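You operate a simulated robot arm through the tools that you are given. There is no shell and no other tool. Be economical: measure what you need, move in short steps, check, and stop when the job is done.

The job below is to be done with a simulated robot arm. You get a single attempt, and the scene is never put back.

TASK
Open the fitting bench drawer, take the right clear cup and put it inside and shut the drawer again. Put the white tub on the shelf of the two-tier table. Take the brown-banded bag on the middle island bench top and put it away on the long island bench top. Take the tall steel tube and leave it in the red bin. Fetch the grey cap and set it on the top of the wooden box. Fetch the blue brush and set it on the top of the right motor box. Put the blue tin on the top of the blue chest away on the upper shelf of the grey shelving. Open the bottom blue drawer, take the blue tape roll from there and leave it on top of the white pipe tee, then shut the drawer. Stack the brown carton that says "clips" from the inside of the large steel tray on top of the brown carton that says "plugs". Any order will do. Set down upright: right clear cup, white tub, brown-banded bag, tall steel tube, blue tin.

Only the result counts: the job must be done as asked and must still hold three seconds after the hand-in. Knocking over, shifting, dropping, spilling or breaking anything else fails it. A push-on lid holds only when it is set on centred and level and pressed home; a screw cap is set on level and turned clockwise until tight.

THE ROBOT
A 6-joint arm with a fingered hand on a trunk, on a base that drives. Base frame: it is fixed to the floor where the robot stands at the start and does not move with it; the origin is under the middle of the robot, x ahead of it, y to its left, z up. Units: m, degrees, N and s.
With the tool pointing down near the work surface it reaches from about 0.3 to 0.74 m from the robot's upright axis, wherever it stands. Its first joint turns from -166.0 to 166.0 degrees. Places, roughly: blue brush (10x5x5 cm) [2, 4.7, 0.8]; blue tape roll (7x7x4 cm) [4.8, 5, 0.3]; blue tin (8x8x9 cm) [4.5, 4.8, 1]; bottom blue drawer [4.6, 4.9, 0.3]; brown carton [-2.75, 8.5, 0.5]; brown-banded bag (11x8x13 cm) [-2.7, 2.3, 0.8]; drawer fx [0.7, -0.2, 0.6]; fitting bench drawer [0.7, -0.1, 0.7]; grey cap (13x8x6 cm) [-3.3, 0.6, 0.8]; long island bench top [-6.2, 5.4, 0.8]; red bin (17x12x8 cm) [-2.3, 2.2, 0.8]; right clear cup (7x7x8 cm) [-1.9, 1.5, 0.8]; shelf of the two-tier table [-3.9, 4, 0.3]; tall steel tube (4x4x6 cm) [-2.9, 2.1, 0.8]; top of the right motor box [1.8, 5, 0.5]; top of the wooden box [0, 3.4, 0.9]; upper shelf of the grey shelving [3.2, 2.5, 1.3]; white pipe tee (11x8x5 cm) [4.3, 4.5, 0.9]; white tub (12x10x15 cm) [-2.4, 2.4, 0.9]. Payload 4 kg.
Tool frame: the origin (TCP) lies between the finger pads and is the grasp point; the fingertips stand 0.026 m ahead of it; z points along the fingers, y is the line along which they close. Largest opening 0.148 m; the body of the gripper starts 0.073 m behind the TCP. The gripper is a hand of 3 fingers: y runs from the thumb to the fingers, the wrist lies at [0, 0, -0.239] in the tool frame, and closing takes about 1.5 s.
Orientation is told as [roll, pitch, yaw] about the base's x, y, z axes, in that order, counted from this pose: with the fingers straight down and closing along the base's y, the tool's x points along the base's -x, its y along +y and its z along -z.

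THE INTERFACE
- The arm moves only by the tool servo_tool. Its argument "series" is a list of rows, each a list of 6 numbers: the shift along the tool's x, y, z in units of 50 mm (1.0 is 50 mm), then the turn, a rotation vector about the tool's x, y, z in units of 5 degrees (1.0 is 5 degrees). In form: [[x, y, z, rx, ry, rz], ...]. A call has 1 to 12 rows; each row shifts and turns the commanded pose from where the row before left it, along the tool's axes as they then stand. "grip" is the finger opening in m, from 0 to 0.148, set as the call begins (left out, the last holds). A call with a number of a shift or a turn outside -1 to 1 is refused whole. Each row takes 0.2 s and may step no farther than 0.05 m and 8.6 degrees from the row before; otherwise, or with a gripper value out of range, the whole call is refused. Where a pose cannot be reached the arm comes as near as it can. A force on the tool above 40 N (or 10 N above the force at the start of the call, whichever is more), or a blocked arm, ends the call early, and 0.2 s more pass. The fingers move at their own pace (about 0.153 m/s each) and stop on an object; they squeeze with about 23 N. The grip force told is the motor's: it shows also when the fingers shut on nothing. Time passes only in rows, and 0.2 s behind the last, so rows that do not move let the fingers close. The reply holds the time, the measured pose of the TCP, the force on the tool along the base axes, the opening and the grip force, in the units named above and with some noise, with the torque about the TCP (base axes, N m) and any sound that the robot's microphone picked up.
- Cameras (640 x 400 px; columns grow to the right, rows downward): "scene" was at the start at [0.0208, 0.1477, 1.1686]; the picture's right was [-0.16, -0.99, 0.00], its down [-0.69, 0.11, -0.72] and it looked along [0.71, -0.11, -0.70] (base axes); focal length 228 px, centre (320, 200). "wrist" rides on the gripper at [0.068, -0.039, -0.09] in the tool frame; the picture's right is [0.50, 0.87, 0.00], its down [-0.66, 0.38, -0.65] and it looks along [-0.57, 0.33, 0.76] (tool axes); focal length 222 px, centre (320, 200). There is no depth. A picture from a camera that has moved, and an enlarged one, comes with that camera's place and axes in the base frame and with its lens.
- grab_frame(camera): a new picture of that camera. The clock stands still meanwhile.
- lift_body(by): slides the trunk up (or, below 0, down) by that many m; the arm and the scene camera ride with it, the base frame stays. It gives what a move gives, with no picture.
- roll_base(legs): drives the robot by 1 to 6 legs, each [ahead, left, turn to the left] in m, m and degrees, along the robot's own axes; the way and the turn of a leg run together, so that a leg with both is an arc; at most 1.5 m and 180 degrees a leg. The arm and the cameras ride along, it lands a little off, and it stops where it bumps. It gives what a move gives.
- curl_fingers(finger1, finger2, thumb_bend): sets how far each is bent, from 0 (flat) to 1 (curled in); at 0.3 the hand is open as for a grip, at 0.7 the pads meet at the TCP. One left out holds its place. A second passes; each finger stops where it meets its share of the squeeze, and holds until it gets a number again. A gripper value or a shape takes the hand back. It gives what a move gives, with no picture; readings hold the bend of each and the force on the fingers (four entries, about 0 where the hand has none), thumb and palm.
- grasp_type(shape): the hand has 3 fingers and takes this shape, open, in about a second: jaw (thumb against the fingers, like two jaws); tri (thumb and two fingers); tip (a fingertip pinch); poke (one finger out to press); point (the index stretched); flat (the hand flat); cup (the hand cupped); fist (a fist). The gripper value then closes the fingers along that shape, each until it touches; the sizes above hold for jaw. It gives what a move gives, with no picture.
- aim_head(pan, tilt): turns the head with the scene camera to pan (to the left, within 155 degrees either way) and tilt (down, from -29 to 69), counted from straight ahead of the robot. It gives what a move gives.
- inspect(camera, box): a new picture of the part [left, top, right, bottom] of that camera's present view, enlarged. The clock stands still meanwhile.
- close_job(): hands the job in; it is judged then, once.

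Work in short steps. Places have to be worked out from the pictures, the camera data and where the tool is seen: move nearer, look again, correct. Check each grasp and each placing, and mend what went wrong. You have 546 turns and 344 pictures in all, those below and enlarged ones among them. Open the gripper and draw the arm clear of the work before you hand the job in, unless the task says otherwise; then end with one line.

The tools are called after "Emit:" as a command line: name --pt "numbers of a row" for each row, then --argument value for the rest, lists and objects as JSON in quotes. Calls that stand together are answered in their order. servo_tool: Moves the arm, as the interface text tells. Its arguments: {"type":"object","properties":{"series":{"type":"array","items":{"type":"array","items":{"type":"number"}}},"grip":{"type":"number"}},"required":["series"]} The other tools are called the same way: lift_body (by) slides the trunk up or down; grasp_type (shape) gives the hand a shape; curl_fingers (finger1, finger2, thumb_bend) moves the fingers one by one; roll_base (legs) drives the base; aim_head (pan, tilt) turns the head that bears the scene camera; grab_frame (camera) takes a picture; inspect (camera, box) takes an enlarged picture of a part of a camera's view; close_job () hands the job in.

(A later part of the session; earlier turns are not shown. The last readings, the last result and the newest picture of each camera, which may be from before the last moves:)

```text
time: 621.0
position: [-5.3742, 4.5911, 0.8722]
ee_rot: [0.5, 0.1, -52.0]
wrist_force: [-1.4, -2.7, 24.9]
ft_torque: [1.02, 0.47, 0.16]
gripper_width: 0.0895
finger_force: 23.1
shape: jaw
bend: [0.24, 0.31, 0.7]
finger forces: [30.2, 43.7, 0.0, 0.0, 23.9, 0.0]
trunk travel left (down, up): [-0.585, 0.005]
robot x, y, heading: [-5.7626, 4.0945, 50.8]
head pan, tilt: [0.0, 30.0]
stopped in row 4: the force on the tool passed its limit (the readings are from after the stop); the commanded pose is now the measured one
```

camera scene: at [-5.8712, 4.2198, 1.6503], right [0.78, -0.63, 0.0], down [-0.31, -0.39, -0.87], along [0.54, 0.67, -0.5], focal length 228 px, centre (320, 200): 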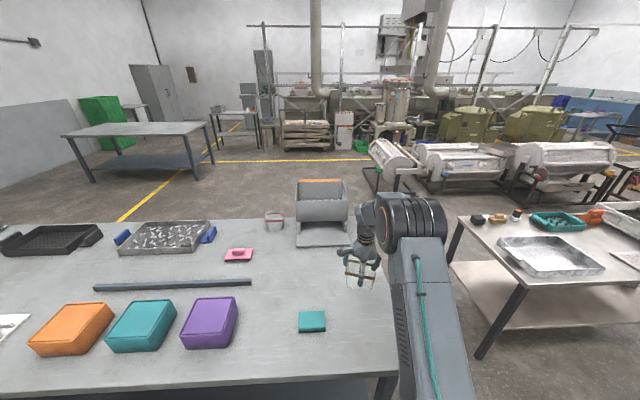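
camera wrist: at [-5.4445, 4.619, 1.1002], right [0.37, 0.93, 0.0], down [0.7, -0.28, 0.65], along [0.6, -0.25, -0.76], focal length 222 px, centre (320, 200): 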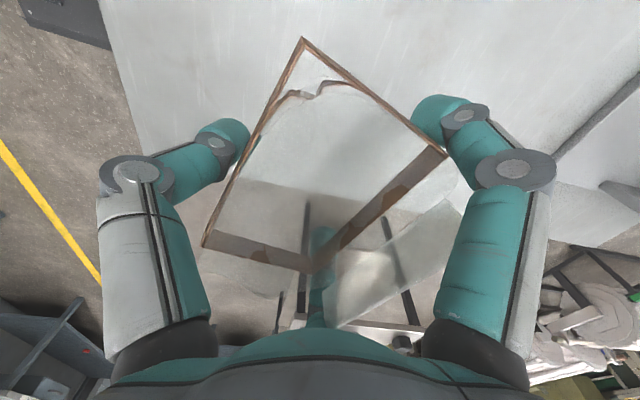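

Contact at 0.872. Ease, open wide, and rise carefully.

Emit:
servo_tool --pt "0 0 -0.04 0.1 0 0" --pt "0 0 0 0 0 0" --pt "0 0 0 0 0 0" --pt "0 0 0 0 0 0" --pt "0 0 0 0 0 0" --pt "0 0 -0.2 0 0 0" --pt "0 0 -0.5 0 0 0" --pt "0 0 -0.9 0 0 0" --pt "0 0 -1 0 0 0" --pt "0 0 -1 0 0 0" --grip 0.14

Emit:
grab_frame --camera "wrist"

Emit:
inspect --camera "scene" --box '[280, 220, 440, 320]'

```text
time: 623.2
position: [-5.3702, 4.5917, 1.0522]
ee_rot: [-0.4, 0.0, -52.0]
wrist_force: [-0.1, 0.3, 0.0]
ft_torque: [-0.01, 0.0, -0.02]
gripper_width: 0.1398
finger_force: 0.0
shape: jaw
bend: [0.26, 0.26, 0.29]
finger forces: [0.0, 0.0, 0.1, 0.0, 0.0, 0.0]
trunk travel left (down, up): [-0.585, 0.005]
robot x, y, heading: [-5.7687, 4.0949, 51.0]
head pan, tilt: [0.0, 30.0]
```

```text
114 pictures are left
camera wrist: at [-5.4418, 4.6205, 1.1439], right [0.37, 0.93, -0.01], down [0.71, -0.28, 0.65], along [0.6, -0.25, -0.76], focal length 222 px, centre (320, 200)
```

wrist: 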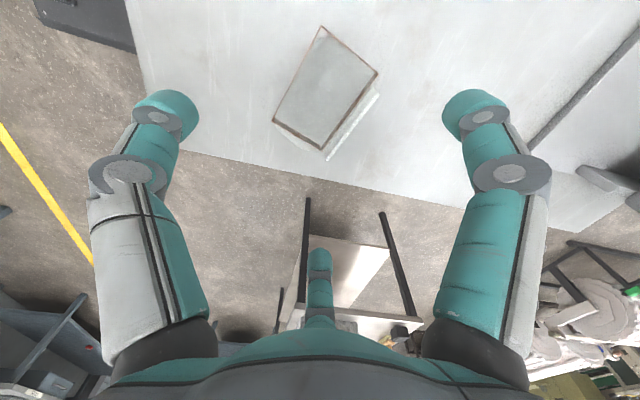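

```text
4.00 times, centred on (360, 270) of scene
camera zoom: at [-5.8715, 4.2192, 1.6502], right [0.78, -0.63, 0.0], down [-0.31, -0.39, -0.87], along [0.55, 0.67, -0.5], focal length 912 px, centre (160, -80)
```

zoom: 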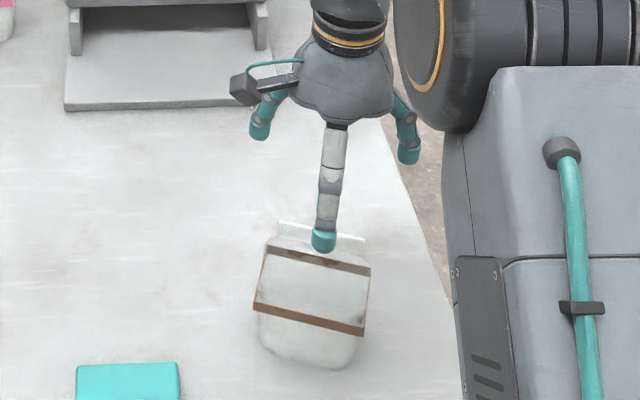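

Bag stands on the long bench. Next the steel tube: return to the middle island's far end.

Emit:
roll_base --legs '[[-0.3, 0, 0], [0, 0, -84], [1.4, 0.08, 0], [1.3, 0.08, -3]]'

Emit:
aim_head --pan 0 --tilt 40

Emit:
grab_frame --camera "scene"

Emit:
grab_frame --camera "wrist"

```text
time: 641.7
position: [-3.0611, 2.1773, 1.0523]
ee_rot: [-0.6, 0.1, -137.9]
wrist_force: [0.2, 0.4, 0.4]
ft_torque: [-0.02, 0.01, -0.03]
gripper_width: 0.14
finger_force: 0.1
shape: jaw
bend: [0.26, 0.26, 0.29]
finger forces: [0.0, 0.0, 0.0, 0.0, 0.0, 0.1]
trunk travel left (down, up): [-0.585, 0.005]
robot x, y, heading: [-3.5867, 2.5373, -34.8]
head pan, tilt: [0.0, 30.0]
```

```text
time: 642.4
position: [-3.0615, 2.1782, 1.0524]
ee_rot: [-0.4, 0.0, -138.0]
wrist_force: [-0.1, -0.7, 0.0]
ft_torque: [0.02, 0.0, -0.01]
gripper_width: 0.1399
finger_force: 0.1
shape: jaw
bend: [0.26, 0.26, 0.29]
finger forces: [0.1, 0.1, 0.1, 0.1, 0.0, 0.0]
trunk travel left (down, up): [-0.585, 0.005]
robot x, y, heading: [-3.5821, 2.5359, -35.0]
head pan, tilt: [0.0, 40.0]
```

```text
112 pictures are left
camera scene: at [-3.4722, 2.6527, 1.635], right [-0.57, -0.82, 0.0], down [-0.53, 0.37, -0.77], along [0.63, -0.44, -0.64], focal length 228 px, centre (320, 200)
```

scene: 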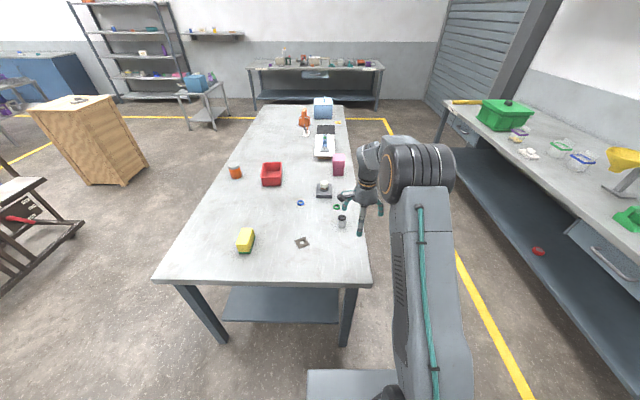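

```text
111 pictures are left
camera wrist: at [-3.0359, 2.2502, 1.1433], right [0.95, -0.31, -0.01], down [-0.23, -0.72, 0.65], along [-0.2, -0.62, -0.76], focal length 222 px, centre (320, 200)
```

wrist: 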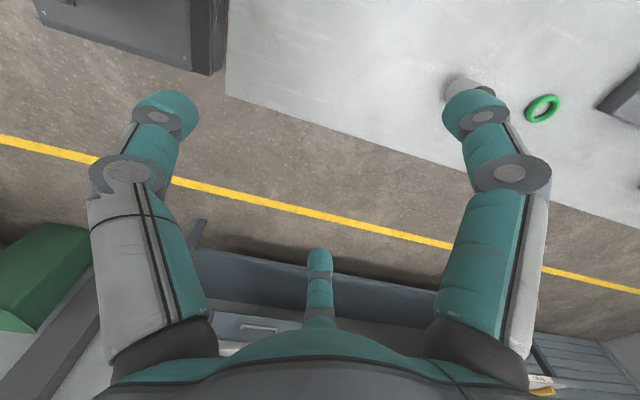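

Tube ≈(-2.86,2.085). Drive 0.2 ahead, 0.04 left and look with the wrist camera.

Emit:
roll_base --legs '[[0.2, 0.037, 0]]'

Emit:
grab_frame --camera "wrist"

Emit:
inspect --camera "scene" --box '[290, 190, 450, 290]'

```text
time: 644.0
position: [-2.8771, 2.0995, 1.0521]
ee_rot: [-0.4, 0.0, -137.7]
wrist_force: [0.1, 0.1, -0.6]
ft_torque: [-0.03, 0.02, -0.02]
gripper_width: 0.14
finger_force: 0.1
shape: jaw
bend: [0.26, 0.26, 0.29]
finger forces: [0.0, 0.0, 0.0, 0.0, 0.0, 0.0]
trunk travel left (down, up): [-0.585, 0.005]
robot x, y, heading: [-3.4063, 2.4559, -34.8]
head pan, tilt: [0.0, 40.0]
```

```text
110 pictures are left
camera wrist: at [-2.8536, 2.1719, 1.1429], right [0.95, -0.3, -0.01], down [-0.23, -0.72, 0.65], along [-0.2, -0.62, -0.76], focal length 222 px, centre (320, 200)
```

wrist: 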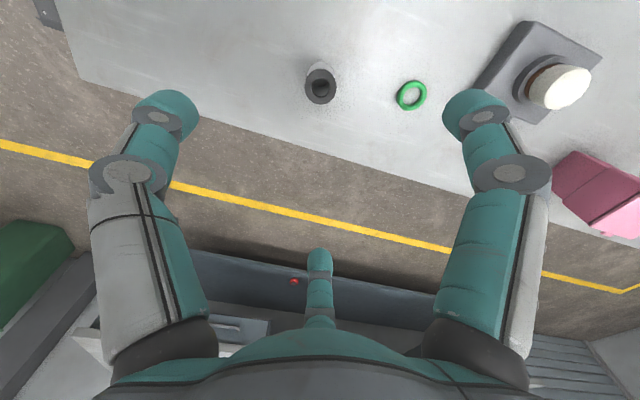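

```text
4.00 times, centred on (370, 240) of scene
camera zoom: at [-3.2911, 2.5729, 1.6349], right [-0.57, -0.82, 0.0], down [-0.53, 0.37, -0.77], along [0.63, -0.44, -0.64], focal length 912 px, centre (120, 40)
```

zoom: 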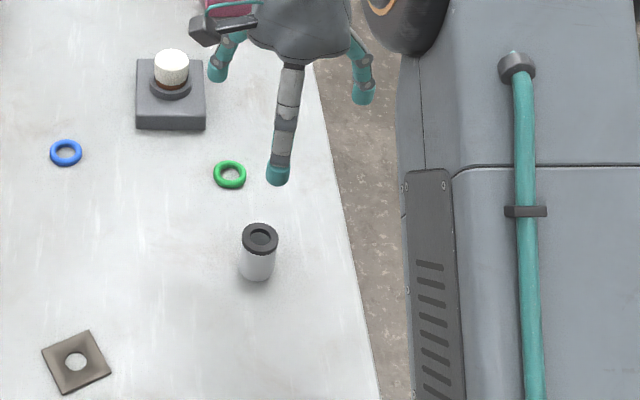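

TCP is exactly above the tube. Descend to z≈0.825 and close.

Emit:
servo_tool --pt "0 0 1 0 0 0" --pt "0 0 1 0 0 0" --pt "0 0 1 0 0 0" --pt "0 0 1 0 0 0" --pt "0 0 0.5 0 0 0" --grip 0.11

Emit:
grab_frame --camera "wrist"

Emit:
servo_tool --pt "0 0 0 0 0 0" --pt "0 0 0 0 0 0" --pt "0 0 0 0 0 0" --pt "0 0 0 0 0 0" --pt "0 0 0 0 0 0" --grip 0.0

Emit:
grab_frame --camera "wrist"

```text
time: 645.2
position: [-2.8796, 2.1008, 0.8268]
ee_rot: [-0.3, 0.1, -137.7]
wrist_force: [-0.1, 0.4, -0.5]
ft_torque: [0.0, 0.03, 0.0]
gripper_width: 0.1102
finger_force: 0.1
shape: jaw
bend: [0.26, 0.26, 0.56]
finger forces: [0.0, 0.0, 0.0, 0.0, 0.0, 0.0]
trunk travel left (down, up): [-0.585, 0.005]
robot x, y, heading: [-3.4021, 2.4577, -34.8]
head pan, tilt: [0.0, 40.0]
```

```text
108 pictures are left
camera wrist: at [-2.856, 2.1735, 0.9181], right [0.95, -0.3, -0.01], down [-0.23, -0.72, 0.65], along [-0.2, -0.62, -0.76], focal length 222 px, centre (320, 200)
```

wrist: 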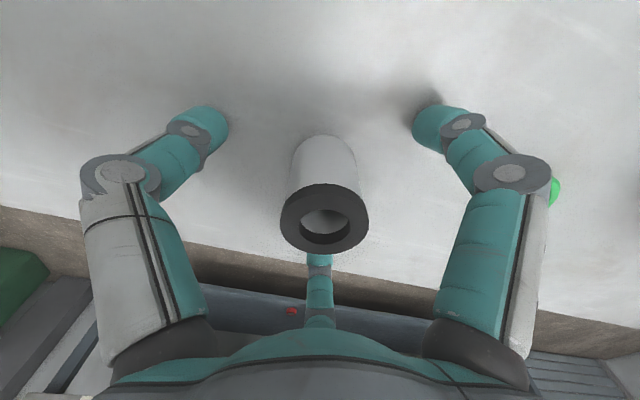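

```text
time: 646.4
position: [-2.8803, 2.1002, 0.8278]
ee_rot: [-0.5, 0.0, -137.7]
wrist_force: [0.1, -0.4, 0.0]
ft_torque: [-0.04, 0.02, -0.02]
gripper_width: 0.0315
finger_force: 23.6
shape: jaw
bend: [0.76, 0.75, 0.7]
finger forces: [21.0, 19.0, 0.0, 0.0, 20.0, 0.0]
trunk travel left (down, up): [-0.585, 0.005]
robot x, y, heading: [-3.4003, 2.4594, -34.9]
head pan, tilt: [0.0, 40.0]
```

```text
107 pictures are left
camera wrist: at [-2.8562, 2.1735, 0.9186], right [0.95, -0.3, -0.01], down [-0.23, -0.72, 0.65], along [-0.2, -0.62, -0.76], focal length 222 px, centre (320, 200)
```

wrist: 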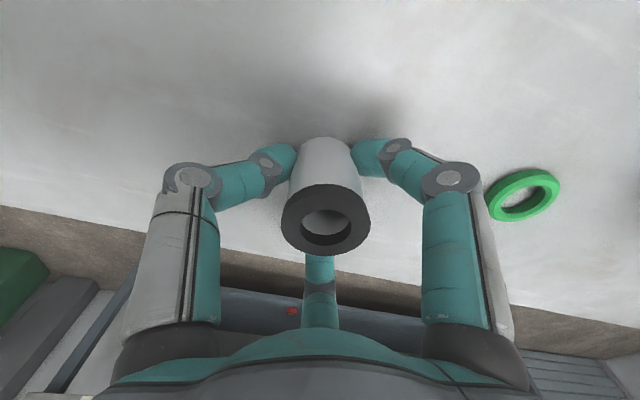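

Tube gripped. Lift and carry round to the island's north side to the red bin.

Emit:
servo_tool --pt "0 0 -0.5 0 0 0" --pt "0 0 -1 0 0 0" --pt "0 0 -1 0 0 0" --pt "0 0 -1 0 0 0" --pt "0 0 -1 0 0 0" --pt "0 0 -0.8 0 0 0"

Emit:
roll_base --legs '[[-0.05, 0, 0], [0, 1.3, 0], [0, 0, -91], [0, 1.03, 0]]'

Emit:
aim_head --pan 5 --tilt 38

Emit:
grab_frame --camera "scene"

Emit:
grab_frame --camera "wrist"

```text
time: 647.8
position: [-2.8797, 2.0976, 1.0918]
ee_rot: [-0.5, 0.0, -137.8]
wrist_force: [1.2, -0.8, 0.0]
ft_torque: [0.01, -0.03, -0.02]
gripper_width: 0.0315
finger_force: 22.7
shape: jaw
bend: [0.76, 0.75, 0.7]
finger forces: [21.1, 19.1, 0.0, 0.1, 20.0, 0.0]
trunk travel left (down, up): [-0.585, 0.005]
robot x, y, heading: [-3.4021, 2.455, -34.6]
head pan, tilt: [0.0, 40.0]
```

```text
time: 663.8
position: [-2.2607, 2.4105, 1.0907]
ee_rot: [-0.6, 0.1, 128.5]
wrist_force: [-0.1, -0.3, -0.4]
ft_torque: [-0.05, 0.04, 0.0]
gripper_width: 0.0314
finger_force: 23.2
shape: jaw
bend: [0.76, 0.75, 0.7]
finger forces: [20.9, 19.1, 0.0, 0.0, 19.5, 0.1]
trunk travel left (down, up): [-0.585, 0.005]
robot x, y, heading: [-1.8666, 2.9124, -128.7]
head pan, tilt: [0.0, 40.0]
```

```text
time: 664.5
position: [-2.2596, 2.4104, 1.0913]
ee_rot: [-0.5, 0.1, 128.4]
wrist_force: [0.0, -0.2, -0.7]
ft_torque: [0.05, 0.0, 0.02]
gripper_width: 0.0313
finger_force: 22.6
shape: jaw
bend: [0.76, 0.75, 0.7]
finger forces: [20.9, 19.1, 0.0, 0.1, 19.5, 0.0]
trunk travel left (down, up): [-0.585, 0.005]
robot x, y, heading: [-1.8675, 2.9132, -128.5]
head pan, tilt: [5.0, 38.0]
```

```text
106 pictures are left
camera scene: at [-1.7534, 2.7848, 1.6379], right [-0.83, 0.55, 0.0], down [0.34, 0.51, -0.79], along [-0.44, -0.66, -0.62], focal length 228 px, centre (320, 200)
```

scene: 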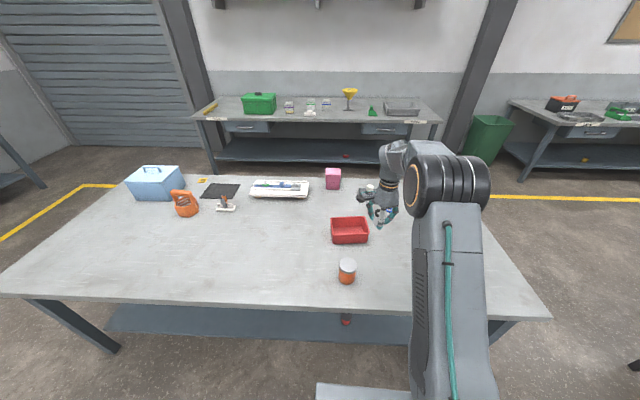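

```text
105 pictures are left
camera wrist: at [-2.1875, 2.3807, 1.1825], right [-0.37, -0.93, -0.01], down [-0.71, 0.27, 0.65], along [-0.6, 0.24, -0.76], focal length 222 px, centre (320, 200)
```

wrist: 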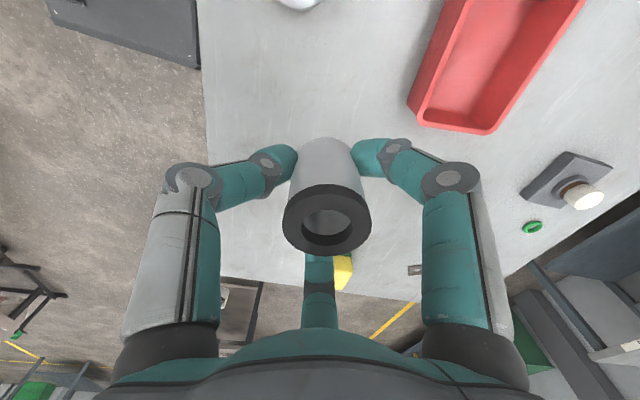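

Bin centre ≈(-2.296,2.224). Move base 0.1 ahead, 0.09 left, arm 0.07 ahead.

Emit:
roll_base --legs '[[0.1, 0.088, 0]]'

Emit:
grab_frame --camera "wrist"

Emit:
inspect --camera "scene" --box '[270, 170, 430, 290]'

```text
time: 665.8
position: [-2.2565, 2.2778, 1.0918]
ee_rot: [-0.5, 0.0, 128.5]
wrist_force: [-0.2, 0.4, -1.0]
ft_torque: [0.0, 0.01, 0.01]
gripper_width: 0.0311
finger_force: 22.7
shape: jaw
bend: [0.76, 0.75, 0.7]
finger forces: [20.9, 19.1, 0.0, 0.0, 19.5, 0.0]
trunk travel left (down, up): [-0.585, 0.005]
robot x, y, heading: [-1.8674, 2.7769, -128.6]
head pan, tilt: [5.0, 38.0]
```

```text
104 pictures are left
camera wrist: at [-2.1832, 2.247, 1.1822], right [-0.37, -0.93, -0.01], down [-0.71, 0.27, 0.65], along [-0.6, 0.24, -0.76], focal length 222 px, centre (320, 200)
```

wrist: 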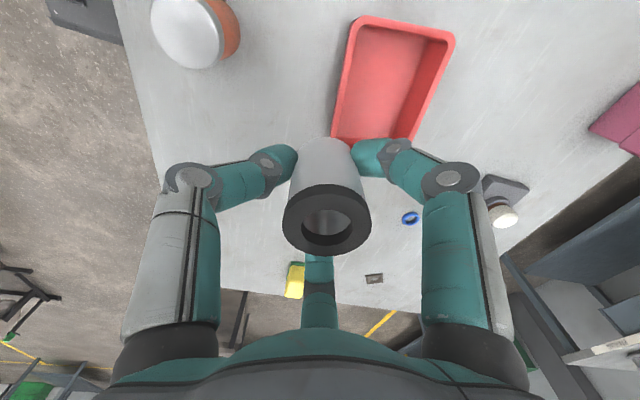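

```text
3.33 times, centred on (350, 230) of scene
camera zoom: at [-1.749, 2.6507, 1.6378], right [-0.83, 0.55, 0.0], down [0.34, 0.51, -0.79], along [-0.44, -0.66, -0.62], focal length 760 px, centre (220, 100)
```

zoom: 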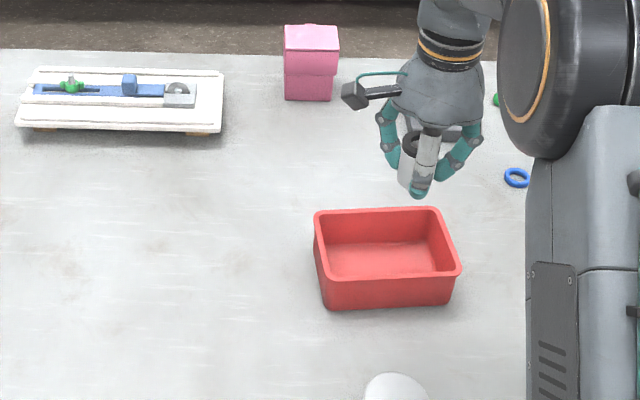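

Emit:
servo_tool --pt "0.46 0.73 0 0 0 0" --pt "0.46 0.73 0 0 0 0" --pt "0 0 1 0 0 0" --pt "0 0 0.8 0 0 0"

Emit:
grab_frame --camera "wrist"

Emit:
inspect --camera "scene" --box '[300, 180, 420, 270]'

```text
time: 666.8
position: [-2.2853, 2.1954, 1.0016]
ee_rot: [-0.4, -0.1, 128.4]
wrist_force: [-0.2, 0.3, -1.4]
ft_torque: [0.05, 0.0, -0.04]
gripper_width: 0.0313
finger_force: 22.6
shape: jaw
bend: [0.76, 0.75, 0.7]
finger forces: [21.2, 19.1, 0.1, 0.1, 19.7, 0.1]
trunk travel left (down, up): [-0.585, 0.005]
robot x, y, heading: [-1.8674, 2.7792, -128.5]
head pan, tilt: [5.0, 38.0]
```

```text
102 pictures are left
camera wrist: at [-2.2121, 2.1662, 1.0921], right [-0.37, -0.93, -0.01], down [-0.71, 0.27, 0.65], along [-0.6, 0.24, -0.76], focal length 222 px, centre (320, 200)
```

wrist: 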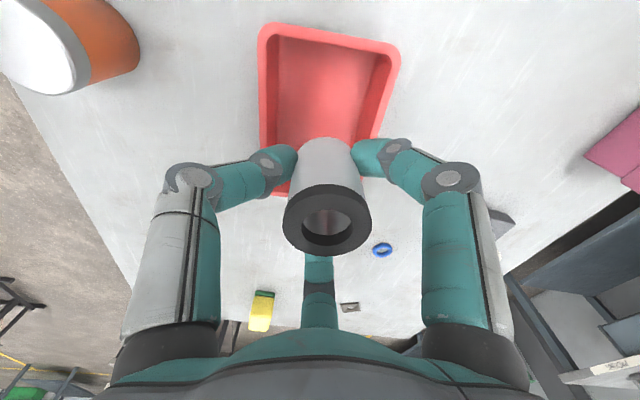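

```text
4.44 times, centred on (360, 225) of scene
camera zoom: at [-1.7491, 2.6514, 1.6379], right [-0.83, 0.55, 0.0], down [0.34, 0.51, -0.79], along [-0.44, -0.66, -0.62], focal length 1013 px, centre (142, 89)
```

zoom: 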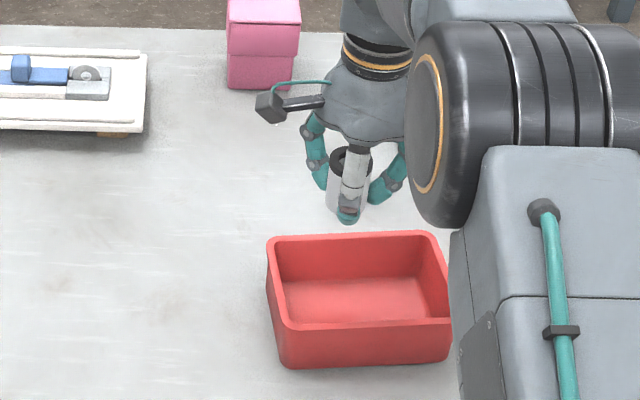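

Rim corners from the wrist view give centre (-2.310,2.204). Correct and lower to z≈0.91.

Emit:
servo_tool --pt "-0.45 0.28 0 0 0 0" --pt "0 0 0.9 0 0 0" --pt "0 0 0.9 0 0 0"

Emit:
grab_frame --camera "wrist"

Emit:
inspect --camera "scene" --box '[300, 180, 420, 270]'

```text
time: 667.6
position: [-2.3084, 2.2057, 0.9111]
ee_rot: [-0.5, 0.0, 128.5]
wrist_force: [0.5, 0.2, -0.9]
ft_torque: [0.01, 0.02, -0.02]
gripper_width: 0.0314
finger_force: 23.3
shape: jaw
bend: [0.76, 0.75, 0.7]
finger forces: [21.2, 19.0, 0.0, 0.1, 19.5, 0.0]
trunk travel left (down, up): [-0.585, 0.005]
robot x, y, heading: [-1.8639, 2.7774, -128.4]
head pan, tilt: [5.0, 38.0]
```

```text
100 pictures are left
camera wrist: at [-2.2353, 2.1764, 1.0023], right [-0.37, -0.93, -0.01], down [-0.71, 0.27, 0.65], along [-0.6, 0.24, -0.76], focal length 222 px, centre (320, 200)
```

wrist: 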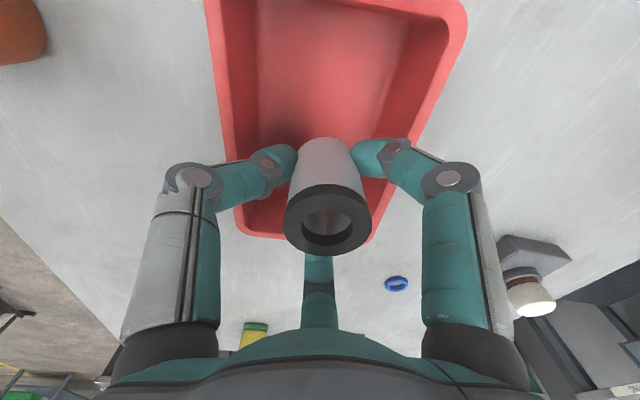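

```text
4.44 times, centred on (360, 225) of scene
camera zoom: at [-1.749, 2.651, 1.6379], right [-0.83, 0.55, 0.0], down [0.34, 0.51, -0.79], along [-0.44, -0.66, -0.62], focal length 1013 px, centre (142, 89)
```

zoom: 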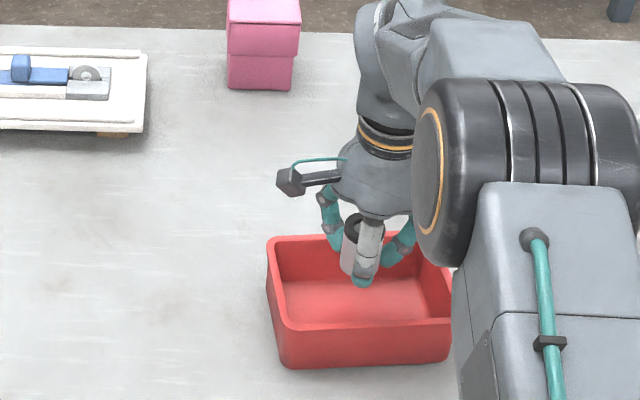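

Centred. Lower into the bin until contact.

Emit:
servo_tool --pt "0 0 0.6 0 0 0" --pt "0 0 0.4 0 0 0" --pt "0 0 0.15 0 0 0" --pt "0 0 0.08 0 0 0" --pt "0 0 0.08 0 0 0" --pt "0 0 0.08 0 0 0" --pt "0 0 0.08 0 0 0" --pt "0 0 0.08 0 0 0" --pt "0 0 0.08 0 0 0" --pt "0 0 0.08 0 0 0"

Emit:
grab_frame --camera "wrist"

```text
time: 669.9
position: [-2.3081, 2.2049, 0.8317]
ee_rot: [0.1, 0.2, 128.4]
wrist_force: [-0.8, -0.7, 17.7]
ft_torque: [0.35, -0.68, -0.06]
gripper_width: 0.028
finger_force: 22.7
shape: jaw
bend: [0.75, 0.75, 0.7]
finger forces: [60.2, 17.3, 0.0, 0.0, 61.1, 0.1]
trunk travel left (down, up): [-0.585, 0.005]
robot x, y, heading: [-1.859, 2.7808, -128.7]
head pan, tilt: [5.0, 38.0]
stopped in row 10: the force on the tool passed its limit (the readings are from after the stop); the commanded pose is now the measured one
```

```text
98 pictures are left
camera wrist: at [-2.2353, 2.1756, 0.9218], right [-0.37, -0.93, 0.0], down [-0.7, 0.28, 0.65], along [-0.61, 0.24, -0.76], focal length 222 px, centre (320, 200)
```

wrist: 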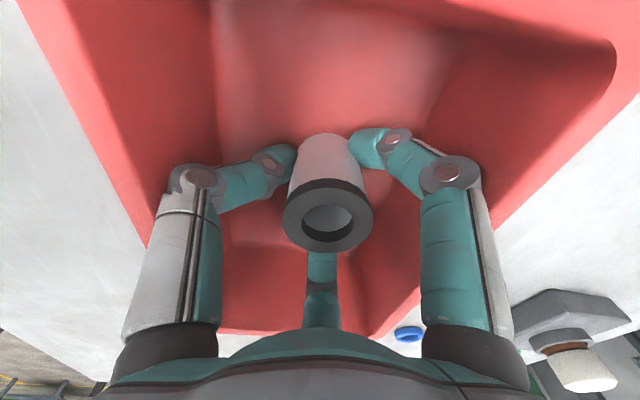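

Contact. I ease up 4 mm and check the forces before opening.

Emit:
servo_tool --pt "0 0 -0.08 0.1 0 0" --pt "0 0 0 0 0 0"

Emit:
servo_tool --pt "0 0 0 0 0 0" --pt "0 0 0 0 0 0" --pt "0 0 0 0 0 0" --grip 0.045

Emit:
grab_frame --camera "wrist"

```text
time: 670.5
position: [-2.309, 2.2054, 0.8315]
ee_rot: [-0.7, 0.1, 128.4]
wrist_force: [0.0, -0.6, 3.0]
ft_torque: [-0.36, 0.06, 0.0]
gripper_width: 0.0281
finger_force: 22.5
shape: jaw
bend: [0.75, 0.75, 0.7]
finger forces: [60.3, 18.0, 0.1, 0.1, 51.4, 0.0]
trunk travel left (down, up): [-0.585, 0.005]
robot x, y, heading: [-1.8647, 2.7766, -128.7]
head pan, tilt: [5.0, 38.0]
```

```text
time: 671.3
position: [-2.3086, 2.2046, 0.833]
ee_rot: [-0.7, 0.0, 128.4]
wrist_force: [-1.8, -0.3, 3.7]
ft_torque: [-0.06, 0.53, 0.16]
gripper_width: 0.0347
finger_force: 0.1
shape: jaw
bend: [0.75, 0.77, 0.7]
finger forces: [70.4, 0.1, 0.1, 0.0, 64.0, 0.0]
trunk travel left (down, up): [-0.585, 0.005]
robot x, y, heading: [-1.8637, 2.7801, -128.5]
head pan, tilt: [5.0, 38.0]
```

```text
97 pictures are left
camera wrist: at [-2.2359, 2.1747, 0.9234], right [-0.37, -0.93, -0.01], down [-0.71, 0.27, 0.65], along [-0.6, 0.25, -0.76], focal length 222 px, centre (320, 200)
```

wrist: 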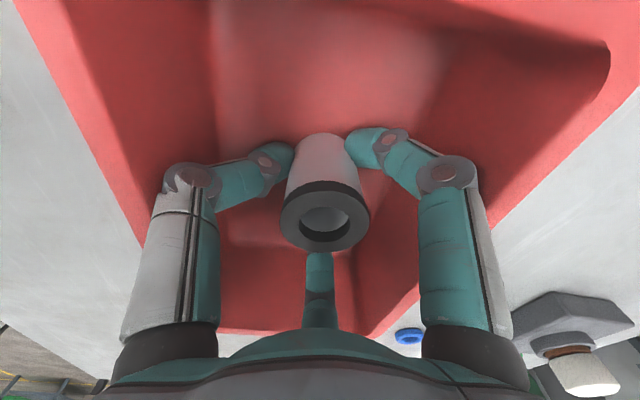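

Thumb and finger 1 are wedged against the bin's walls. I re-close on the tube, raise in small steps and watch the forces.

Emit:
servo_tool --pt "0 0 0 0 0 0" --pt "0 0 0 0 0 0" --pt "0 0 0 0 0 0" --pt "0 0 -0.1 0 0 0" --pt "0 0 0 0 0 0" --grip 0.0

Emit:
servo_tool --pt "0 0 -0.1 0 0 0" --pt "0 0 0 0 0 0"

Emit:
inspect --camera "scene" --box '[300, 180, 420, 270]'

```text
time: 672.5
position: [-2.3092, 2.205, 0.8374]
ee_rot: [-0.7, 0.0, 128.4]
wrist_force: [-0.2, 0.0, -1.5]
ft_torque: [0.01, 0.0, 0.0]
gripper_width: 0.0258
finger_force: 22.8
shape: jaw
bend: [0.51, 0.74, 0.7]
finger forces: [25.6, 21.9, 0.0, 0.0, 22.9, 0.0]
trunk travel left (down, up): [-0.585, 0.005]
robot x, y, heading: [-1.8651, 2.7801, -128.6]
head pan, tilt: [5.0, 38.0]
```

```text
time: 673.1
position: [-2.3082, 2.205, 0.8422]
ee_rot: [-0.7, 0.0, 128.5]
wrist_force: [-0.3, -0.2, 0.2]
ft_torque: [0.03, -0.03, -0.01]
gripper_width: 0.0259
finger_force: 23.2
shape: jaw
bend: [0.51, 0.74, 0.7]
finger forces: [24.9, 21.9, 0.1, 0.0, 22.6, 0.0]
trunk travel left (down, up): [-0.585, 0.005]
robot x, y, heading: [-1.8629, 2.7792, -128.7]
head pan, tilt: [5.0, 38.0]
```

```text
4.44 times, centred on (360, 225) of scene
camera zoom: at [-1.749, 2.6515, 1.6379], right [-0.83, 0.55, 0.0], down [0.34, 0.51, -0.79], along [-0.44, -0.66, -0.62], focal length 1013 px, centre (142, 89)
```

zoom: 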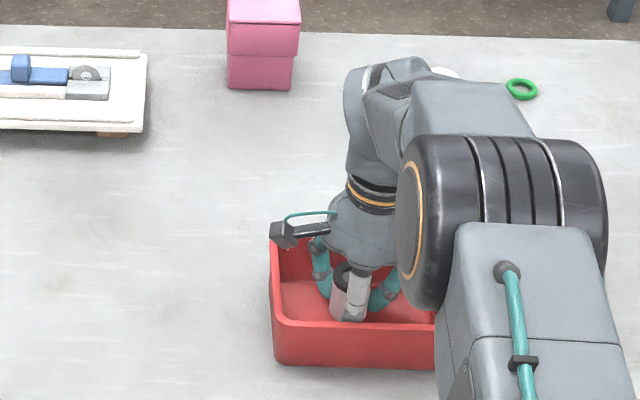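

Forces are normal again. I lower 4 mm, open only minimally, and rise.

Emit:
servo_tool --pt "0 0 0.08 0 0 0" --pt "0 0 0 0 0 0"

Emit:
servo_tool --pt "0 0 0 0 0 0" --pt "0 0 0 0 0 0" --pt "0 0 0 0 0 0" --grip 0.038

Emit:
grab_frame --camera "wrist"

```text
time: 673.7
position: [-2.3086, 2.2044, 0.8372]
ee_rot: [-0.7, 0.1, 128.4]
wrist_force: [-0.8, -1.0, 0.2]
ft_torque: [-0.05, -0.06, 0.01]
gripper_width: 0.0255
finger_force: 23.6
shape: jaw
bend: [0.51, 0.74, 0.7]
finger forces: [25.5, 21.9, 0.0, 0.0, 22.9, 0.1]
trunk travel left (down, up): [-0.585, 0.005]
robot x, y, heading: [-1.8637, 2.7819, -128.8]
head pan, tilt: [5.0, 38.0]
```

```text
time: 674.5
position: [-2.3088, 2.2046, 0.8378]
ee_rot: [-0.6, 0.1, 128.5]
wrist_force: [-0.8, 0.3, 0.5]
ft_torque: [-0.19, 0.04, -0.03]
gripper_width: 0.0327
finger_force: 0.1
shape: jaw
bend: [0.52, 0.76, 0.7]
finger forces: [25.5, 0.1, 0.0, 0.0, 26.4, 0.0]
trunk travel left (down, up): [-0.585, 0.005]
robot x, y, heading: [-1.8654, 2.7773, -128.5]
head pan, tilt: [5.0, 38.0]
```

```text
95 pictures are left
camera wrist: at [-2.236, 2.1745, 0.9291], right [-0.37, -0.93, -0.01], down [-0.71, 0.27, 0.65], along [-0.6, 0.25, -0.76], focal length 222 px, centre (320, 200)
```

wrist: 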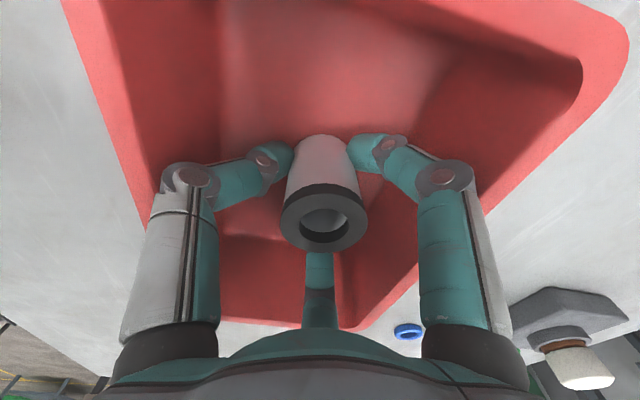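

Emit:
servo_tool --pt "0 0 -0.1 0 0 0" --pt "0 0 0 0 0 0"

Emit:
grab_frame --camera "wrist"

```text
time: 675.1
position: [-2.3082, 2.2046, 0.8437]
ee_rot: [-0.8, 0.1, 128.3]
wrist_force: [-0.9, -0.2, -1.0]
ft_torque: [0.0, 0.03, -0.04]
gripper_width: 0.0331
finger_force: 0.1
shape: jaw
bend: [0.52, 0.76, 0.7]
finger forces: [23.8, 0.0, 0.0, 0.1, 23.8, 0.0]
trunk travel left (down, up): [-0.585, 0.005]
robot x, y, heading: [-1.8674, 2.7798, -128.5]
head pan, tilt: [5.0, 38.0]
```

```text
94 pictures are left
camera wrist: at [-2.2356, 2.1747, 0.9336], right [-0.37, -0.93, -0.01], down [-0.71, 0.27, 0.65], along [-0.6, 0.25, -0.76], focal length 222 px, centre (320, 200)
```

wrist: 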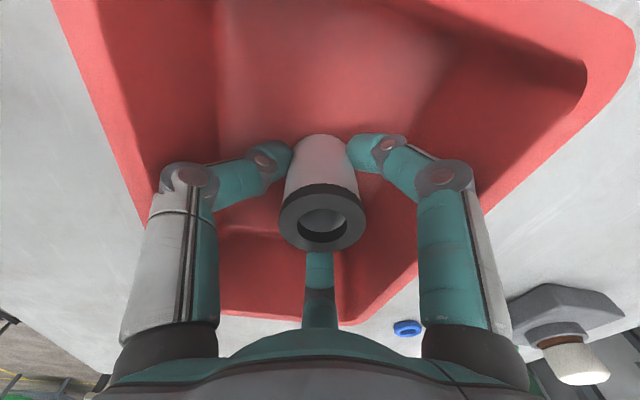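

The tube is still pinched by two digits. I lower to just above the floor, open more so it stands free, then relax to a neutral width before rising.

Emit:
servo_tool --pt "0 0 0.15 0 0 0" --pt "0 0 0 0 0 0"

Emit:
servo_tool --pt "0 0 0 0 0 0" --pt "0 0 0 0 0 0" --pt "0 0 0 0 0 0" --grip 0.06

Emit:
grab_frame --camera "wrist"

```text
time: 675.7
position: [-2.3081, 2.2041, 0.836]
ee_rot: [-0.6, 0.1, 128.4]
wrist_force: [0.0, -1.6, 6.1]
ft_torque: [-0.08, -0.2, 0.04]
gripper_width: 0.0338
finger_force: 0.0
shape: jaw
bend: [0.52, 0.76, 0.7]
finger forces: [21.3, 0.0, 0.0, 0.1, 21.8, 0.0]
trunk travel left (down, up): [-0.585, 0.005]
robot x, y, heading: [-1.8625, 2.7804, -128.5]
head pan, tilt: [5.0, 38.0]
```

```text
time: 676.5
position: [-2.3073, 2.2046, 0.8357]
ee_rot: [-0.8, 0.1, 128.4]
wrist_force: [-0.8, -0.5, 1.6]
ft_torque: [-0.23, 0.04, -0.04]
gripper_width: 0.0442
finger_force: 0.1
shape: jaw
bend: [0.75, 0.77, 0.7]
finger forces: [36.3, 0.0, 0.0, 0.0, 37.4, 0.1]
trunk travel left (down, up): [-0.585, 0.005]
robot x, y, heading: [-1.8624, 2.7758, -128.7]
head pan, tilt: [5.0, 38.0]
```

```text
93 pictures are left
camera wrist: at [-2.2353, 2.175, 0.9266], right [-0.37, -0.93, -0.01], down [-0.71, 0.27, 0.65], along [-0.6, 0.25, -0.76], focal length 222 px, centre (320, 200)
```

wrist: 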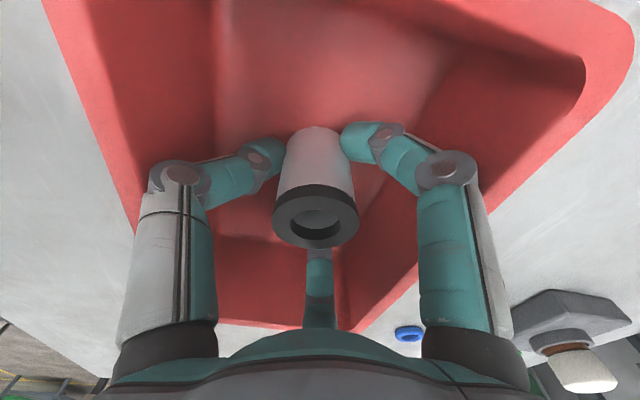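

Emit:
servo_tool --pt "0 0 0 0 0 0" --pt "0 0 0 0 0 0" --pt "0 0 -0.1 0 0 0" --pt "0 0 -0.1 0 0 0" --pt "0 0 0 0 0 0" --grip 0.044

Emit:
grab_frame --camera "wrist"

Emit:
inspect --camera "scene" --box '[300, 180, 420, 270]'

```text
time: 677.7
position: [-2.3087, 2.2056, 0.8456]
ee_rot: [-0.8, 0.1, 128.5]
wrist_force: [0.3, 0.2, -1.5]
ft_torque: [0.02, 0.02, 0.01]
gripper_width: 0.0386
finger_force: 0.2
shape: jaw
bend: [0.75, 0.77, 0.7]
finger forces: [17.0, 0.0, 0.0, 0.0, 16.8, 0.1]
trunk travel left (down, up): [-0.585, 0.005]
robot x, y, heading: [-1.8651, 2.778, -128.4]
head pan, tilt: [5.0, 38.0]
```

```text
92 pictures are left
camera wrist: at [-2.2359, 2.1748, 0.9365], right [-0.37, -0.93, -0.01], down [-0.71, 0.27, 0.65], along [-0.6, 0.25, -0.76], focal length 222 px, centre (320, 200)
```

wrist: 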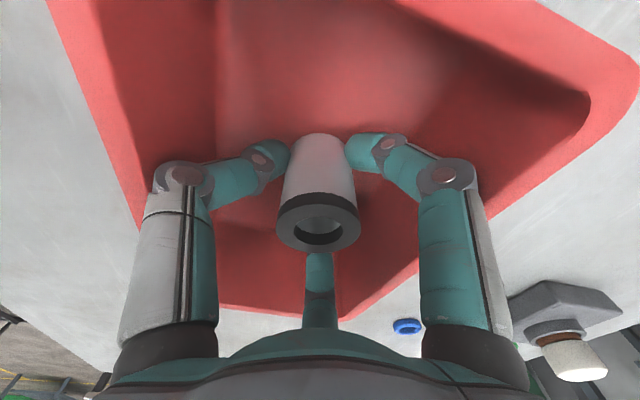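

```text
4.44 times, centred on (360, 225) of scene
camera zoom: at [-1.749, 2.6515, 1.6379], right [-0.83, 0.55, 0.0], down [0.34, 0.51, -0.79], along [-0.44, -0.66, -0.62], focal length 1013 px, centre (142, 89)
```

zoom: 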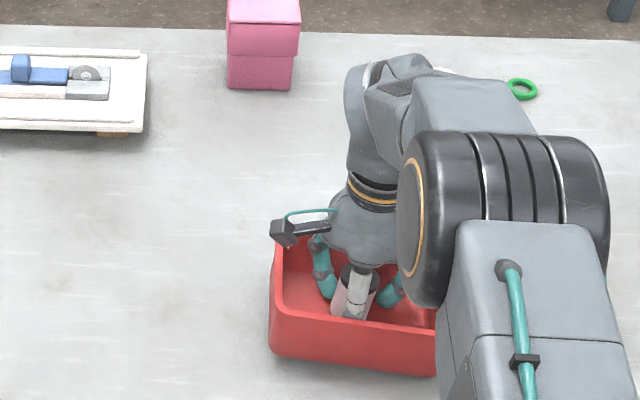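

The bin was dragged up ~1 cm by the wedged fingers. I lower it back, re-grip the tube (which frees the walls), and will take the tube out and re-grip it higher.

Emit:
servo_tool --pt "0 0 0.1 0 0 0" --pt "0 0 0.1 0 0 0" --pt "0 0 0 0 0 0"

Emit:
servo_tool --pt "0 0 0 0 0 0" --pt "0 0 0 0 0 0" --pt "0 0 0 0 0 0" --pt "0 0 0 0 0 0" --grip 0.0

Emit:
servo_tool --pt "0 0 -0.1 0 0 0" --pt "0 0 -0.1 0 0 0" --pt "0 0 0 0 0 0"

Emit:
inspect --camera "scene" --box '[300, 180, 420, 270]'

```text
time: 678.5
position: [-2.3086, 2.2049, 0.8361]
ee_rot: [-0.7, 0.1, 128.4]
wrist_force: [-1.1, 0.1, 0.9]
ft_torque: [0.05, -0.07, 0.01]
gripper_width: 0.0408
finger_force: 0.1
shape: jaw
bend: [0.76, 0.77, 0.7]
finger forces: [8.0, 0.0, 0.0, 0.0, 8.4, 0.0]
trunk travel left (down, up): [-0.585, 0.005]
robot x, y, heading: [-1.8641, 2.7804, -128.6]
head pan, tilt: [5.0, 38.0]
```

```text
time: 679.5
position: [-2.3094, 2.2055, 0.8357]
ee_rot: [-0.7, 0.1, 128.4]
wrist_force: [0.6, -0.2, 0.0]
ft_torque: [-0.05, -0.01, 0.01]
gripper_width: 0.0327
finger_force: 22.7
shape: jaw
bend: [0.76, 0.75, 0.7]
finger forces: [19.9, 19.7, 0.0, 0.1, 20.7, 0.0]
trunk travel left (down, up): [-0.585, 0.005]
robot x, y, heading: [-1.8645, 2.7759, -128.5]
head pan, tilt: [5.0, 38.0]
```

```text
time: 680.3
position: [-2.3089, 2.205, 0.8452]
ee_rot: [-0.7, 0.1, 128.4]
wrist_force: [0.1, 0.2, -1.2]
ft_torque: [0.03, 0.0, 0.02]
gripper_width: 0.0331
finger_force: 23.3
shape: jaw
bend: [0.76, 0.75, 0.7]
finger forces: [20.0, 19.5, 0.0, 0.0, 20.6, 0.0]
trunk travel left (down, up): [-0.585, 0.005]
robot x, y, heading: [-1.8647, 2.7809, -128.7]
head pan, tilt: [5.0, 38.0]
```

```text
4.44 times, centred on (360, 225) of scene
camera zoom: at [-1.749, 2.6515, 1.6379], right [-0.83, 0.55, 0.0], down [0.34, 0.51, -0.79], along [-0.44, -0.66, -0.62], focal length 1013 px, centre (142, 89)
```

zoom: 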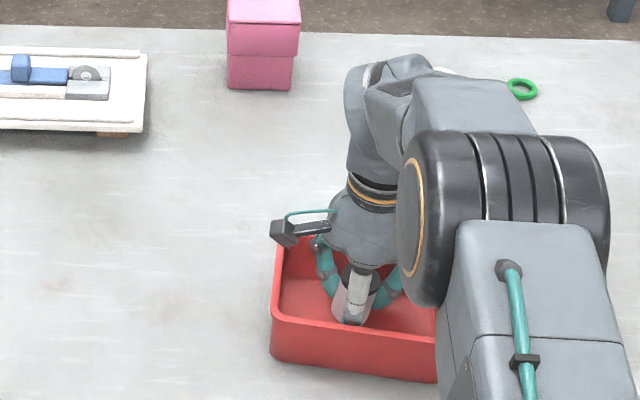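

Bin is back down. I lower the tube to the floor again, open by a hair, and check whether it stands free.

Emit:
servo_tool --pt "0 0 0.1 0 0 0" --pt "0 0 0.09 0 0 0" --pt "0 0 0 0 0 0"

Emit:
servo_tool --pt "0 0 0 0 0 0" --pt "0 0 0 0 0 0" --pt "0 0 0 0 0 0" --pt "0 0 0 0 0 0" --grip 0.039

```text
time: 681.1
position: [-2.3071, 2.2047, 0.836]
ee_rot: [-0.7, 0.1, 128.4]
wrist_force: [-0.5, 0.3, 0.1]
ft_torque: [0.01, 0.0, 0.02]
gripper_width: 0.0328
finger_force: 22.6
shape: jaw
bend: [0.76, 0.75, 0.7]
finger forces: [20.0, 19.7, 0.0, 0.0, 21.1, 0.0]
trunk travel left (down, up): [-0.585, 0.005]
robot x, y, heading: [-1.8661, 2.7739, -128.8]
head pan, tilt: [5.0, 38.0]
```

```text
time: 682.1
position: [-2.3073, 2.2058, 0.8359]
ee_rot: [-0.6, 0.1, 128.5]
wrist_force: [-0.7, 0.3, -2.1]
ft_torque: [0.0, 0.04, 0.0]
gripper_width: 0.0383
finger_force: 0.2
shape: jaw
bend: [0.76, 0.76, 0.7]
finger forces: [3.8, 0.0, 0.0, 0.0, 3.8, 0.0]
trunk travel left (down, up): [-0.585, 0.005]
robot x, y, heading: [-1.8666, 2.7793, -128.5]
head pan, tilt: [5.0, 38.0]
```

Forces nearly zero. Slightly less opening, then rise 1 cm and look.

Emit:
servo_tool --pt "0 0 0 0 0 0" --pt "0 0 0 0 0 0" --pt "0 0 0 0 0 0" --grip 0.0375

Emit:
servo_tool --pt "0 0 -0.1 0 0 0" --pt "0 0 -0.1 0 0 0" --pt "0 0 -0.1 0 0 0"

Emit:
grab_frame --camera "wrist"

Emit:
inspect --camera "scene" --box '[300, 180, 420, 270]'

```text
time: 682.9
position: [-2.3076, 2.206, 0.8355]
ee_rot: [-0.7, 0.2, 128.3]
wrist_force: [-0.3, 0.3, -0.3]
ft_torque: [0.02, 0.02, -0.02]
gripper_width: 0.0377
finger_force: 0.0
shape: jaw
bend: [0.76, 0.76, 0.7]
finger forces: [2.5, 0.0, 0.0, 0.0, 2.7, 0.0]
trunk travel left (down, up): [-0.585, 0.005]
robot x, y, heading: [-1.8619, 2.7764, -128.6]
head pan, tilt: [5.0, 38.0]
```

```text
time: 683.7
position: [-2.3081, 2.2048, 0.8518]
ee_rot: [-0.7, 0.1, 128.4]
wrist_force: [0.5, -0.1, 0.1]
ft_torque: [0.01, 0.02, -0.01]
gripper_width: 0.0375
finger_force: 0.1
shape: jaw
bend: [0.76, 0.76, 0.7]
finger forces: [0.0, 0.0, 0.1, 0.0, 0.2, 0.1]
trunk travel left (down, up): [-0.585, 0.005]
robot x, y, heading: [-1.866, 2.78, -128.7]
head pan, tilt: [5.0, 38.0]
```

```text
89 pictures are left
camera wrist: at [-2.2355, 2.1748, 0.9425], right [-0.37, -0.93, -0.01], down [-0.71, 0.27, 0.65], along [-0.6, 0.25, -0.76], focal length 222 px, centre (320, 200)
```

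wrist: 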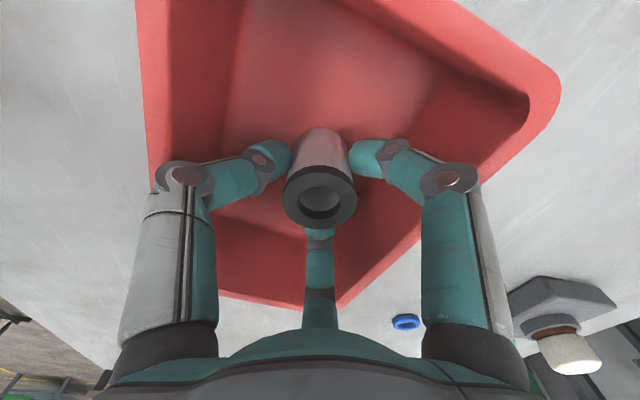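

```text
4.44 times, centred on (360, 225) of scene
camera zoom: at [-1.7489, 2.6516, 1.6379], right [-0.83, 0.55, 0.0], down [0.34, 0.51, -0.79], along [-0.44, -0.66, -0.62], focal length 1013 px, centre (142, 89)
```

zoom: 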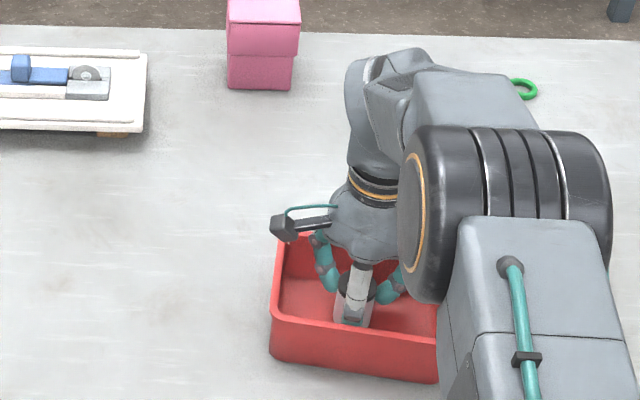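

Free: the tube stays standing and the bin stays. Rise fully and inspect.

Emit:
servo_tool --pt "0 0 -0.2 0 0 0" --pt "0 0 -0.3 0 0 0" --pt "0 0 -0.6 0 0 0" --pt "0 0 -1 0 0 0" --pt "0 0 -1 0 0 0" --pt "0 0 -1 0 0 0"

Emit:
grab_frame --camera "wrist"

Emit:
inspect --camera "scene" --box '[300, 180, 420, 270]'

```text
time: 685.1
position: [-2.3113, 2.2055, 1.055]
ee_rot: [-0.8, 0.0, 128.4]
wrist_force: [0.6, -0.4, -0.1]
ft_torque: [0.0, 0.01, 0.01]
gripper_width: 0.0373
finger_force: 0.0
shape: jaw
bend: [0.76, 0.76, 0.7]
finger forces: [0.0, 0.0, 0.0, 0.1, 0.0, 0.0]
trunk travel left (down, up): [-0.585, 0.005]
robot x, y, heading: [-1.8663, 2.7788, -128.5]
head pan, tilt: [5.0, 38.0]
```

```text
87 pictures are left
camera wrist: at [-2.2385, 2.1752, 1.1466], right [-0.37, -0.93, -0.01], down [-0.71, 0.27, 0.65], along [-0.6, 0.25, -0.76], focal length 222 px, centre (320, 200)
```

wrist: 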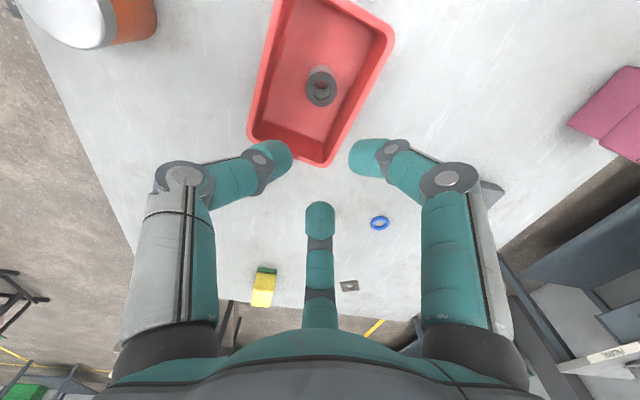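

```text
4.44 times, centred on (360, 225) of scene
camera zoom: at [-1.7489, 2.6517, 1.6378], right [-0.83, 0.55, 0.0], down [0.34, 0.51, -0.79], along [-0.44, -0.66, -0.62], focal length 1013 px, centre (142, 89)
```

zoom: 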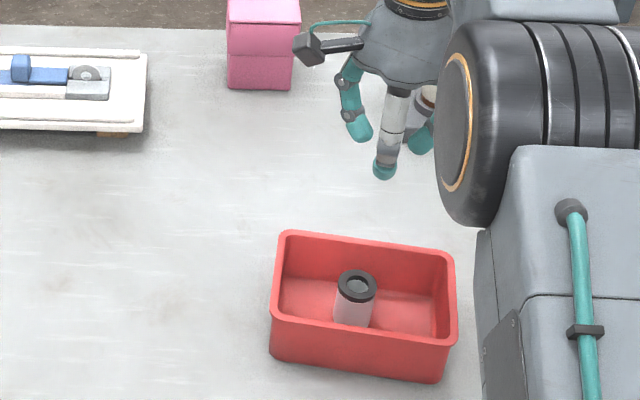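

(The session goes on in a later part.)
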